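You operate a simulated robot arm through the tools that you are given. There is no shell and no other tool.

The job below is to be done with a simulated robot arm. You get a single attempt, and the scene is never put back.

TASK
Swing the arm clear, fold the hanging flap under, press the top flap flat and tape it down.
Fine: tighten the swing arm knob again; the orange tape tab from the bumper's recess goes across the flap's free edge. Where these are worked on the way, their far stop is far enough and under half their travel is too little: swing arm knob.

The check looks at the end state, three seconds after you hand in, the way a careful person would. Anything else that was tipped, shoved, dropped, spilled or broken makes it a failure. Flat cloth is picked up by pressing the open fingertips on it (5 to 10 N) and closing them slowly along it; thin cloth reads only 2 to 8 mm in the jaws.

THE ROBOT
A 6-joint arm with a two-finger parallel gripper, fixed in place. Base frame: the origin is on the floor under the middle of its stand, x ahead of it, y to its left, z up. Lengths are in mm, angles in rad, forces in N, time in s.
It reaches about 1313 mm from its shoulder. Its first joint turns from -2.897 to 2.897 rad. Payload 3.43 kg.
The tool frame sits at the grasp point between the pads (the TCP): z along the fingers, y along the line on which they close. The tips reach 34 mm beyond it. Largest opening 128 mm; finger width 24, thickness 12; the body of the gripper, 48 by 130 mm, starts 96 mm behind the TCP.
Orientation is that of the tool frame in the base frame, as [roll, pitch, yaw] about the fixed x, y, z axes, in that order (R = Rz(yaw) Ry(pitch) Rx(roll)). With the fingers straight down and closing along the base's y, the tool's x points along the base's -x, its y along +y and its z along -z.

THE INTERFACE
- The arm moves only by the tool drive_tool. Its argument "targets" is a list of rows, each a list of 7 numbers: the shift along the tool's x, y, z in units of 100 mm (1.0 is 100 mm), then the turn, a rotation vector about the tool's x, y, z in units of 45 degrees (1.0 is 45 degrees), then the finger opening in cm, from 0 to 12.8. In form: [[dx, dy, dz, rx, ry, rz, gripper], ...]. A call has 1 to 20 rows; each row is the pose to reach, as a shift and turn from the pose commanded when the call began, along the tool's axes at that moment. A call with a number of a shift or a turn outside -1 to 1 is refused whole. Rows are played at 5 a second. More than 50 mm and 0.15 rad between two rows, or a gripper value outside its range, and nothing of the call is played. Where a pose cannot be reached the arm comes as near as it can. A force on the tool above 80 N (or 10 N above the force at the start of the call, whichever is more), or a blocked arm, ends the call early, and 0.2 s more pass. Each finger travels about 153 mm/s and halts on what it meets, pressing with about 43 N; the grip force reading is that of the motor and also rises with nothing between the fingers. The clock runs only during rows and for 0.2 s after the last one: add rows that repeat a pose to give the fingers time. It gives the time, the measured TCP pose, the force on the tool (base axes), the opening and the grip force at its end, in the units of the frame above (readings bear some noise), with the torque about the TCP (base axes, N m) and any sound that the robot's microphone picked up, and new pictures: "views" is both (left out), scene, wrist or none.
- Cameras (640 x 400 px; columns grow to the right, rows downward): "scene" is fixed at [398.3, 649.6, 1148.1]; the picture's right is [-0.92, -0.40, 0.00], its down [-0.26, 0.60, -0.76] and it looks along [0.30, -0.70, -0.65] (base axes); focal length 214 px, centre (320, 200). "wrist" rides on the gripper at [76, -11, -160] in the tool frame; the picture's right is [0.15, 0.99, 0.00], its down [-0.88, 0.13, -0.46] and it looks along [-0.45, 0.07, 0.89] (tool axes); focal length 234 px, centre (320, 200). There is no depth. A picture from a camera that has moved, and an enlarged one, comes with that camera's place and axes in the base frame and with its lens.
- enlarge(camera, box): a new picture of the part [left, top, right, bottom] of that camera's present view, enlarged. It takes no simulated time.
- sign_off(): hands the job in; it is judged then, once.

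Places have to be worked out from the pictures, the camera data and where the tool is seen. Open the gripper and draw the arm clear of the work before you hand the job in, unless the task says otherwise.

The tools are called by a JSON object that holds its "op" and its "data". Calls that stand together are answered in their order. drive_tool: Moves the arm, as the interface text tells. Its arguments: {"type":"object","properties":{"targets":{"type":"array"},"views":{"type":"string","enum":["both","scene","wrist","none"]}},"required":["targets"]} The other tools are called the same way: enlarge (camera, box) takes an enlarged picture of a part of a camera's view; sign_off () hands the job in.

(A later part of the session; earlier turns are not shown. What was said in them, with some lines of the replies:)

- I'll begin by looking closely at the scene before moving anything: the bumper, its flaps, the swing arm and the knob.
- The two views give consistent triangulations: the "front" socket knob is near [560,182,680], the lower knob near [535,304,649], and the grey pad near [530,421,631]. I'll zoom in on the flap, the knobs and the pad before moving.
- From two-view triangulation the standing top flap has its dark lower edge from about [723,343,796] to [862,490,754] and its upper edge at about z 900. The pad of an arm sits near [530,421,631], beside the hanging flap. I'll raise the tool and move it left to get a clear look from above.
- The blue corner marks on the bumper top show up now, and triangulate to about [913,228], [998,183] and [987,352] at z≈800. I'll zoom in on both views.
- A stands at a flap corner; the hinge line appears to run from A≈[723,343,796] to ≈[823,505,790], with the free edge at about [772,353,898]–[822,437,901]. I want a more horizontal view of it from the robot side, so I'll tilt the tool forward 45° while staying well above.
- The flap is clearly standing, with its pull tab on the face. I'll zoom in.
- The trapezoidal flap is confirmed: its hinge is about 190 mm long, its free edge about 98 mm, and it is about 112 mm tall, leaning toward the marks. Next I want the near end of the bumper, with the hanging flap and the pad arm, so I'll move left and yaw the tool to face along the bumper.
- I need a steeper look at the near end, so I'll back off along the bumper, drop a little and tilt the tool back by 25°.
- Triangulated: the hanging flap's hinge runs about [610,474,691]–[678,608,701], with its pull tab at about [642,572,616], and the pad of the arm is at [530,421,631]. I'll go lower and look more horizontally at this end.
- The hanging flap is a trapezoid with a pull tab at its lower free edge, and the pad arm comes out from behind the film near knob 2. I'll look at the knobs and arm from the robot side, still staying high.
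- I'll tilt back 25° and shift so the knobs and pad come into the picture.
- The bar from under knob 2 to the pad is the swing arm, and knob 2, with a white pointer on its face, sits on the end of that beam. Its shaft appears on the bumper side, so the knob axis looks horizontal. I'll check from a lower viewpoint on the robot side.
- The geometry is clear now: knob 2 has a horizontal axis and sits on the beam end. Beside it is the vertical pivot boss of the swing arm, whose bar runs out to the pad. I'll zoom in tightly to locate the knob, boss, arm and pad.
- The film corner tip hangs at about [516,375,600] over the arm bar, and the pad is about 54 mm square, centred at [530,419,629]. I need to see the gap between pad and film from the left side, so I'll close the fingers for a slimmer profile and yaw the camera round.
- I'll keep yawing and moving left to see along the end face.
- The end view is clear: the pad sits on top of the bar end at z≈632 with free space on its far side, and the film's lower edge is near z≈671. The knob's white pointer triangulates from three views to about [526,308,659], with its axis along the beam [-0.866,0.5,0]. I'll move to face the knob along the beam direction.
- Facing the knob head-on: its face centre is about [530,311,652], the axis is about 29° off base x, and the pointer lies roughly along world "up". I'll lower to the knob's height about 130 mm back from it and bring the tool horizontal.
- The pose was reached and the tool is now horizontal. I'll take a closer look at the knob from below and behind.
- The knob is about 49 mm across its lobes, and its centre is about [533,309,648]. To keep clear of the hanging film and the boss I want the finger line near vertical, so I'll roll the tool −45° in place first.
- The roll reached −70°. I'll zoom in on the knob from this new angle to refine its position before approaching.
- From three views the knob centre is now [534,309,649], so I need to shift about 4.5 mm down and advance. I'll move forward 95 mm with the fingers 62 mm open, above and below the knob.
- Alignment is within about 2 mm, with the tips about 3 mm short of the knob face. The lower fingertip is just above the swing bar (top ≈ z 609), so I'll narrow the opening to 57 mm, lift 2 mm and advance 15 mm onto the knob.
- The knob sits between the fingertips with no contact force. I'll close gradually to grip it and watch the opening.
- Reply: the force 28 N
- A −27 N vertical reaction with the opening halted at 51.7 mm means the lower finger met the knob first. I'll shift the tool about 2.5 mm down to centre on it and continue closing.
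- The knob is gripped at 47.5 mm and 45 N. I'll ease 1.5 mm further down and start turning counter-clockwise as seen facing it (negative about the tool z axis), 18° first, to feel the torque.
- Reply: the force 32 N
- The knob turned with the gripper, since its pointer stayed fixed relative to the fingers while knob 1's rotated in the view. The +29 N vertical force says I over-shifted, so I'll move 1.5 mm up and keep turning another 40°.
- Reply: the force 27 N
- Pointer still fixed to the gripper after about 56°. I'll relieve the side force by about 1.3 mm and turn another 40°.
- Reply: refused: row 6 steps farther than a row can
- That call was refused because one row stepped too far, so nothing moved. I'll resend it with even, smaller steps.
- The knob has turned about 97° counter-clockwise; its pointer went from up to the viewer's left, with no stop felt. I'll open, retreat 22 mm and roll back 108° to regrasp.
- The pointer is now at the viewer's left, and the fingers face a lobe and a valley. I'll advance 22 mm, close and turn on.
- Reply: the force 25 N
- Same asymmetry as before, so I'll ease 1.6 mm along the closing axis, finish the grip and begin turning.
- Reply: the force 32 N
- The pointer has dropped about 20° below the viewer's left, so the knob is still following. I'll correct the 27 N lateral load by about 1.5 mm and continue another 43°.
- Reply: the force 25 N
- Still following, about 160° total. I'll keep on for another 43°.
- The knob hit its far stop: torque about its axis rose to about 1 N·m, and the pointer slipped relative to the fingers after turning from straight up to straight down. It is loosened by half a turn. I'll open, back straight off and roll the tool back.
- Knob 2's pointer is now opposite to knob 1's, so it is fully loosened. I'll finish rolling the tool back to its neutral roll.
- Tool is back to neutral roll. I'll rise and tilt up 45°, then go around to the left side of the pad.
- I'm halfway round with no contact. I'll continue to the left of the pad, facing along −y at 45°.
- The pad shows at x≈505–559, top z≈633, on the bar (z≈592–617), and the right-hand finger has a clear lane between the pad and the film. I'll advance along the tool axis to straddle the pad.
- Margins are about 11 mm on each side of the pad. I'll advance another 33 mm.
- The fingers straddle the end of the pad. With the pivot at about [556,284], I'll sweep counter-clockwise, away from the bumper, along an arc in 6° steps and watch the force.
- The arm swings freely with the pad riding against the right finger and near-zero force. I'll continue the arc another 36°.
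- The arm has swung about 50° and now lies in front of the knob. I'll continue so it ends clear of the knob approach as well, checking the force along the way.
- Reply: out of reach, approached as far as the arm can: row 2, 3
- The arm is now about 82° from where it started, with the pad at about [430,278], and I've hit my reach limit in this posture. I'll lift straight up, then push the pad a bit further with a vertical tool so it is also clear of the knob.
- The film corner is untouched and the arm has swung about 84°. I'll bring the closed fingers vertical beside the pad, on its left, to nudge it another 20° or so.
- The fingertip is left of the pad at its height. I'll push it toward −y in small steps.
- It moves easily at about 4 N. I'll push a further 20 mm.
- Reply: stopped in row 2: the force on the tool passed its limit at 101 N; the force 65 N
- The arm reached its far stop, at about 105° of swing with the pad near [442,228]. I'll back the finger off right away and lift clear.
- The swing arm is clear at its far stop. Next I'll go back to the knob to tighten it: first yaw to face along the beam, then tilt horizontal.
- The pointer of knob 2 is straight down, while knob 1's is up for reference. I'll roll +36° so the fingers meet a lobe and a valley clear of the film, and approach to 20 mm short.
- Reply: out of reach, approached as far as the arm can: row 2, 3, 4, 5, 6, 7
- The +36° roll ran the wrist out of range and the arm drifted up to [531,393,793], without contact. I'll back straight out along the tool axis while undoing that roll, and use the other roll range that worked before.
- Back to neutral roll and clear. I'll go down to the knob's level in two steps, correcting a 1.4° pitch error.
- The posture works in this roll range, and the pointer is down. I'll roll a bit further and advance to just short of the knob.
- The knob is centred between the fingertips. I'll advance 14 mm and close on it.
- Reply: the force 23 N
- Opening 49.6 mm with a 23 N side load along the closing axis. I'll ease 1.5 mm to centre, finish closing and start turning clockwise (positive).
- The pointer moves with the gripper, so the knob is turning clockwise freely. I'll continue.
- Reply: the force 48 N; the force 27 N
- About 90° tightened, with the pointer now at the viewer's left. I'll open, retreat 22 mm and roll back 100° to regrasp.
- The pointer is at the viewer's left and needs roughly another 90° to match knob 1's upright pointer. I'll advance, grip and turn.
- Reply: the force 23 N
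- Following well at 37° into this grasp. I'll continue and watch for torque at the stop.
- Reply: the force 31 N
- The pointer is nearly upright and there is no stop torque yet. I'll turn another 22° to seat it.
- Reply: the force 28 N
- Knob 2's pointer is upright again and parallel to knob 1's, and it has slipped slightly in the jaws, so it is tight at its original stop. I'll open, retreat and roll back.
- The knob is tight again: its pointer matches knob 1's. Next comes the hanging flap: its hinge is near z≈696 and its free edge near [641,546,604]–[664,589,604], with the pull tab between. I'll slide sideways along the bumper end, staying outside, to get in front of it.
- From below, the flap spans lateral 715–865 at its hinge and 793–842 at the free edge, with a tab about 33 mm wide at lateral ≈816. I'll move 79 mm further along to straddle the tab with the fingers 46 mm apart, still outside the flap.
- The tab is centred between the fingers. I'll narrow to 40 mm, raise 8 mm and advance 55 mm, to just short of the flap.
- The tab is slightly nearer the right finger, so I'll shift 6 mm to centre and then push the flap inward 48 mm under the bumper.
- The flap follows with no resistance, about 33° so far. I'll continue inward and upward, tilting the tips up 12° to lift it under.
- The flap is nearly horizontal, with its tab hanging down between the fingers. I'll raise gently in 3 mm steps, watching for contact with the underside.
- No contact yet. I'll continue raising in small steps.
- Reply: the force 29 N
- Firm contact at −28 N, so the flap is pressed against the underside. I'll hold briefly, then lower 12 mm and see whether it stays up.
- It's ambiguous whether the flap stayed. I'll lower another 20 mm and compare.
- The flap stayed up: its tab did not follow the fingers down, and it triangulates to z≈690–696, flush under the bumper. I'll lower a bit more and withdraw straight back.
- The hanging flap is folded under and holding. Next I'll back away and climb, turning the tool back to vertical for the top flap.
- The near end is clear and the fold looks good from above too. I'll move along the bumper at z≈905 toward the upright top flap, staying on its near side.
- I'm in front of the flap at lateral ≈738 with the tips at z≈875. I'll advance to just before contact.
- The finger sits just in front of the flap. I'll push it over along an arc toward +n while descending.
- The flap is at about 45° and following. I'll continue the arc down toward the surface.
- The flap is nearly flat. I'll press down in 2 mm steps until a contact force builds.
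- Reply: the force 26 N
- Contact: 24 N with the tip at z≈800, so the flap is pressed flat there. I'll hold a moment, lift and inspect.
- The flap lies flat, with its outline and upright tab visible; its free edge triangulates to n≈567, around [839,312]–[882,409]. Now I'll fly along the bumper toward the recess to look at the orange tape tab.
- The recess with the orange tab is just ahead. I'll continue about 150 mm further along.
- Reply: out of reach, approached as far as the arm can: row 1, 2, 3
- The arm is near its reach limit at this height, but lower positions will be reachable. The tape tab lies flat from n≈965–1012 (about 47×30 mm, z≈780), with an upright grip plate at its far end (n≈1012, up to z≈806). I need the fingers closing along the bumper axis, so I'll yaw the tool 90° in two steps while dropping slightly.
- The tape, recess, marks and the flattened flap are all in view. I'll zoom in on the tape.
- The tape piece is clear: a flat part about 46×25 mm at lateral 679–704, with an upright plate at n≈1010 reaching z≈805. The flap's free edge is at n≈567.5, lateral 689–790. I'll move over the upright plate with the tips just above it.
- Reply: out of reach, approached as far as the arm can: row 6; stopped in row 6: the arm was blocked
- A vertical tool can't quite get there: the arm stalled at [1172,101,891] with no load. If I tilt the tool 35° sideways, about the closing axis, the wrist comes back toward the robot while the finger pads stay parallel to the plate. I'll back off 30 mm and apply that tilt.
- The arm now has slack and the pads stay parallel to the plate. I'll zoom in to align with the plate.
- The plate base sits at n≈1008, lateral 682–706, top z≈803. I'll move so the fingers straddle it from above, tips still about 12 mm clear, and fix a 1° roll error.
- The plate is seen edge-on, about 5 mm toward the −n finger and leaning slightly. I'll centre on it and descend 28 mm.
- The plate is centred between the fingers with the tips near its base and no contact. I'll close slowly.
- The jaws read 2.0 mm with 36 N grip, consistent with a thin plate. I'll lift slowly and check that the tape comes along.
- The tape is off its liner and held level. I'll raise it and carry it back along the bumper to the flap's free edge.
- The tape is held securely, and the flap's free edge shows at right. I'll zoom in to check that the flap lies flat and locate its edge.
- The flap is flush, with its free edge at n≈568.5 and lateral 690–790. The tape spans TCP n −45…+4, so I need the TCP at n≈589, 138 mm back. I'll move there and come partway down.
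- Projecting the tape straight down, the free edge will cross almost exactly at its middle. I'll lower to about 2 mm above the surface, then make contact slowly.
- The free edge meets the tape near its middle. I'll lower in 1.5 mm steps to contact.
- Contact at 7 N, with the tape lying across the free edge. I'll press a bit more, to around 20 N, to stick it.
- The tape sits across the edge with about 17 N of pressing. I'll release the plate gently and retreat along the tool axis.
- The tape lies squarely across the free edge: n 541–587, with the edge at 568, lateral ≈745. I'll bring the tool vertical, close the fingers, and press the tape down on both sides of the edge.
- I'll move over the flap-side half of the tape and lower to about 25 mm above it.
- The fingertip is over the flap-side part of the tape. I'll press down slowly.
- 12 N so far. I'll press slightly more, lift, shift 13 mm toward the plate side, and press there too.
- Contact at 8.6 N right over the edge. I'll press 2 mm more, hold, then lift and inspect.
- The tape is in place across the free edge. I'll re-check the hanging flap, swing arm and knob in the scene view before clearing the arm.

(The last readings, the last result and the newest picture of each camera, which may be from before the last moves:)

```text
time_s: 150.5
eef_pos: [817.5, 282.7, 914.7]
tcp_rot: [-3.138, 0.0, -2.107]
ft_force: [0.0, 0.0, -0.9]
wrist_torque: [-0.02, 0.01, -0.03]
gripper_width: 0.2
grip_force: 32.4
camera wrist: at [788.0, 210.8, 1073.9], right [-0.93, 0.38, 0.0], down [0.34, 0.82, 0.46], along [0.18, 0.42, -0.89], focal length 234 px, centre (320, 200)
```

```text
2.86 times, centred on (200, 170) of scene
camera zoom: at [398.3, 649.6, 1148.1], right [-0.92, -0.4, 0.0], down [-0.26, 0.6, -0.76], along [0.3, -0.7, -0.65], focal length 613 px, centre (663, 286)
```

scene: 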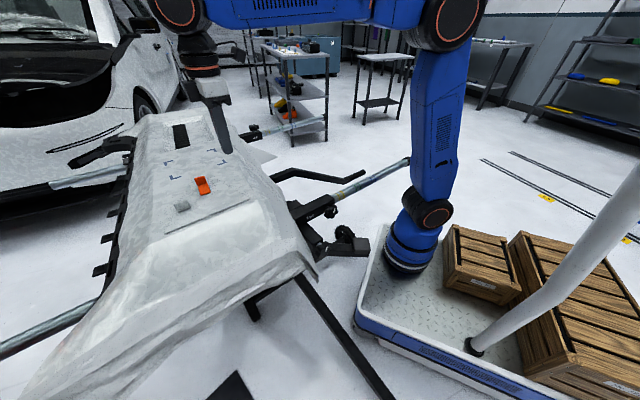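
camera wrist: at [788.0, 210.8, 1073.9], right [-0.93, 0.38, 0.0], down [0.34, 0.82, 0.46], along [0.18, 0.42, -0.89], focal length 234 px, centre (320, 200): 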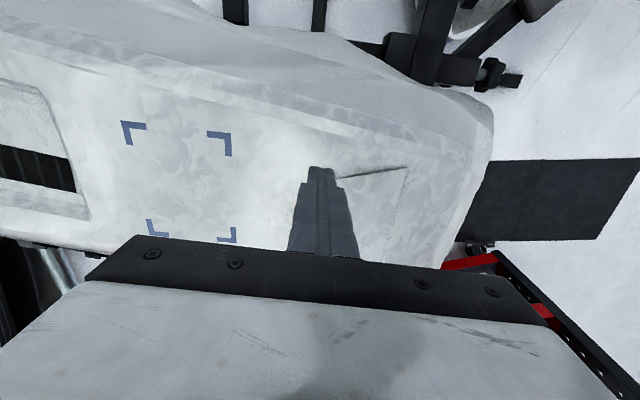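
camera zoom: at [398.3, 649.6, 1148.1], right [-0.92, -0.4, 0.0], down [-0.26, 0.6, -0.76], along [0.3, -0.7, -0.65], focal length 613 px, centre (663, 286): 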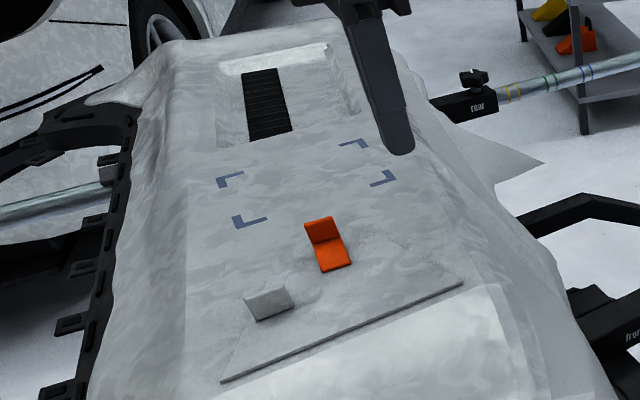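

Everything checks out: the arm is swung out, the knob pointer is upright and tight, the hanging flap is out of sight under the bumper, and the top flap is flat with the tape across its edge. I'll raise and draw the arm clear with the gripper open.

{"op": "drive_tool", "data": {"targets": [[0, 0, -0.25, 0, 0, 0, 1], [0.1, 0, -0.5, 0, 0, 0, 3], [0.4, 0, -0.75, 0, 0, 0, 5], [0.7, 0, -1.0, 0, 0, 0, 7], [1.0, 0, -1.0, 0, 0, 0, 8]], "views": "none"}}

{"op": "drive_tool", "data": {"targets": [[0.25, 0.1, -0.1, 0, 0, 0, 8], [0.5, 0.2, -0.2, 0, 0, 0, 8], [0.75, 0.3, -0.3, 0, 0, 0, 8], [1.0, 0.4, -0.3, 0, 0, 0, 8], [1.0, 0.4, -0.3, 0, 0, 0, 8]], "views": "both"}}

{"op": "enlarge", "data": {"camera": "scene", "box": [140, 110, 280, 250]}}

{"op": "enlarge", "data": {"camera": "wrist", "box": [220, 60, 520, 260]}}

```text
time_s: 151.7
eef_pos: [765.2, 197.1, 1014.6]
tcp_rot: [-3.138, 0.0, -2.106]
ft_force: [0.1, 0.6, -1.1]
wrist_torque: [0.02, 0.05, -0.02]
gripper_width: 80.1
grip_force: 0.0
```

```text
time_s: 152.9
eef_pos: [678.6, 128.6, 1042.0]
tcp_rot: [-3.136, 0.0, -2.109]
ft_force: [0.5, 0.3, -0.2]
wrist_torque: [-0.01, 0.0, 0.01]
gripper_width: 79.9
grip_force: 0.0
camera wrist: at [648.7, 56.1, 1202.0], right [-0.92, 0.38, 0.0], down [0.34, 0.82, 0.46], along [0.18, 0.42, -0.89], focal length 234 px, centre (320, 200)
```

scene: 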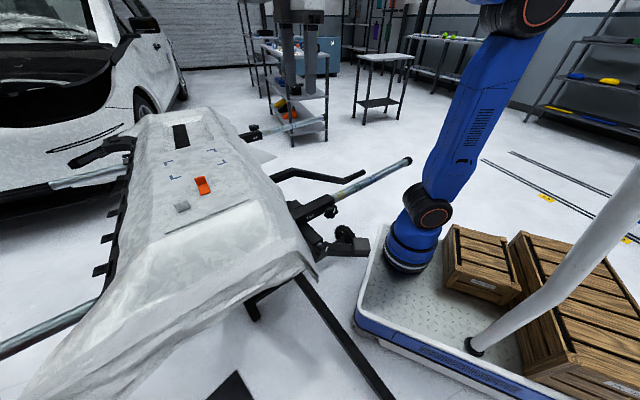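
wrist: 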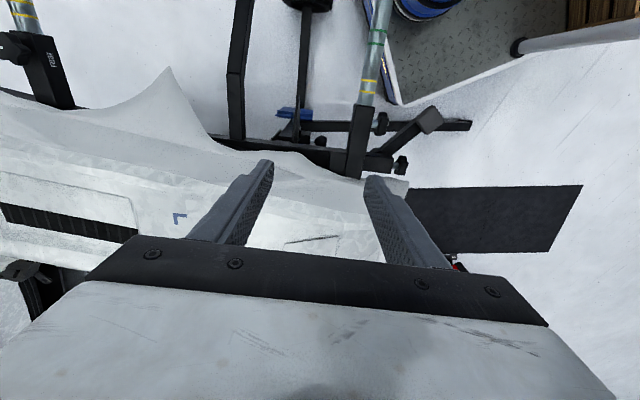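

```text
2.86 times, centred on (210, 180) of scene
camera zoom: at [398.3, 649.6, 1148.1], right [-0.92, -0.4, 0.0], down [-0.26, 0.6, -0.76], along [0.3, -0.7, -0.65], focal length 613 px, centre (634, 257)
```

zoom: 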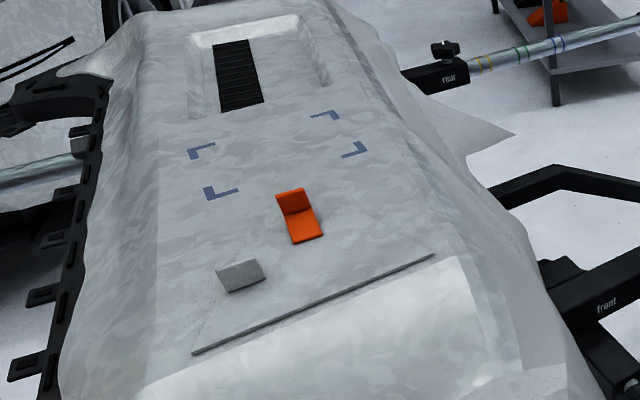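

```text
2.00 times, centred on (370, 160) of wrist
camera zoom: at [648.7, 56.1, 1202.0], right [-0.92, 0.38, 0.0], down [0.34, 0.82, 0.46], along [0.18, 0.42, -0.89], focal length 468 px, centre (220, 280)
```

zoom: 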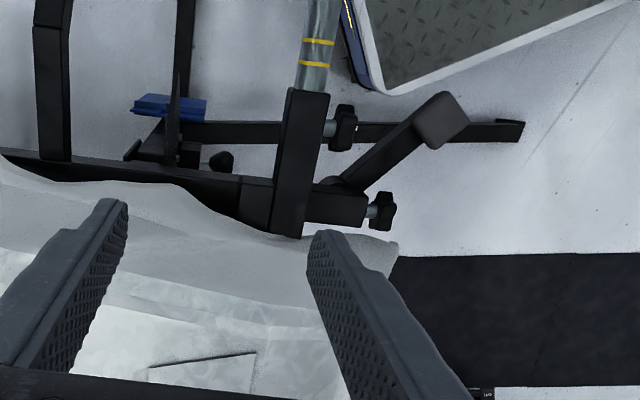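

All parts are in their end state and the arm is clear with the gripper open:
- **Swing arm:** at its far stop, with its knob tightened again.
- **Hanging flap:** folded under.
- **Top flap:** pressed flat, with the orange tape tab across its free edge.

I'm handing the job in.

{"op": "sign_off", "data": {}}

```text
The job is handed in.
```

The job is handed in. I don't have the check's verdict, so this is what I saw before signing off:

- **Swing arm:** I loosened its knob to the far stop and swung the arm about 105° away from the bumper, to its own stop.
- **Knob:** It is turned back to its original stop. Its white pointer is upright again, parallel to the one on the "front" knob.
- **Hanging flap:** It is folded under the bumper and was pressed against the underside with about 28 N. It was within a few degrees of flat when I withdrew and showed no sag over the next second or so. I did not look underneath again before handing in, but nothing hangs below the film edge in the scene view.
- **Top flap:** It is pressed flat.
- **Tape:** The orange tab from the recess lies across the middle of the flap's free edge, about 27 mm on the flap and 18 mm beyond it. I pressed it down on both sides of the edge.

**Two incidents:** While pushing the swing arm to its stop, the force briefly reached 101 N and the call ended; I backed off at once. Later, an unreachable wrist roll made the arm drift up beside the film, but no contact force showed. I saw nothing else moved or knocked over.

The gripper is open and the arm is drawn clear of the work.
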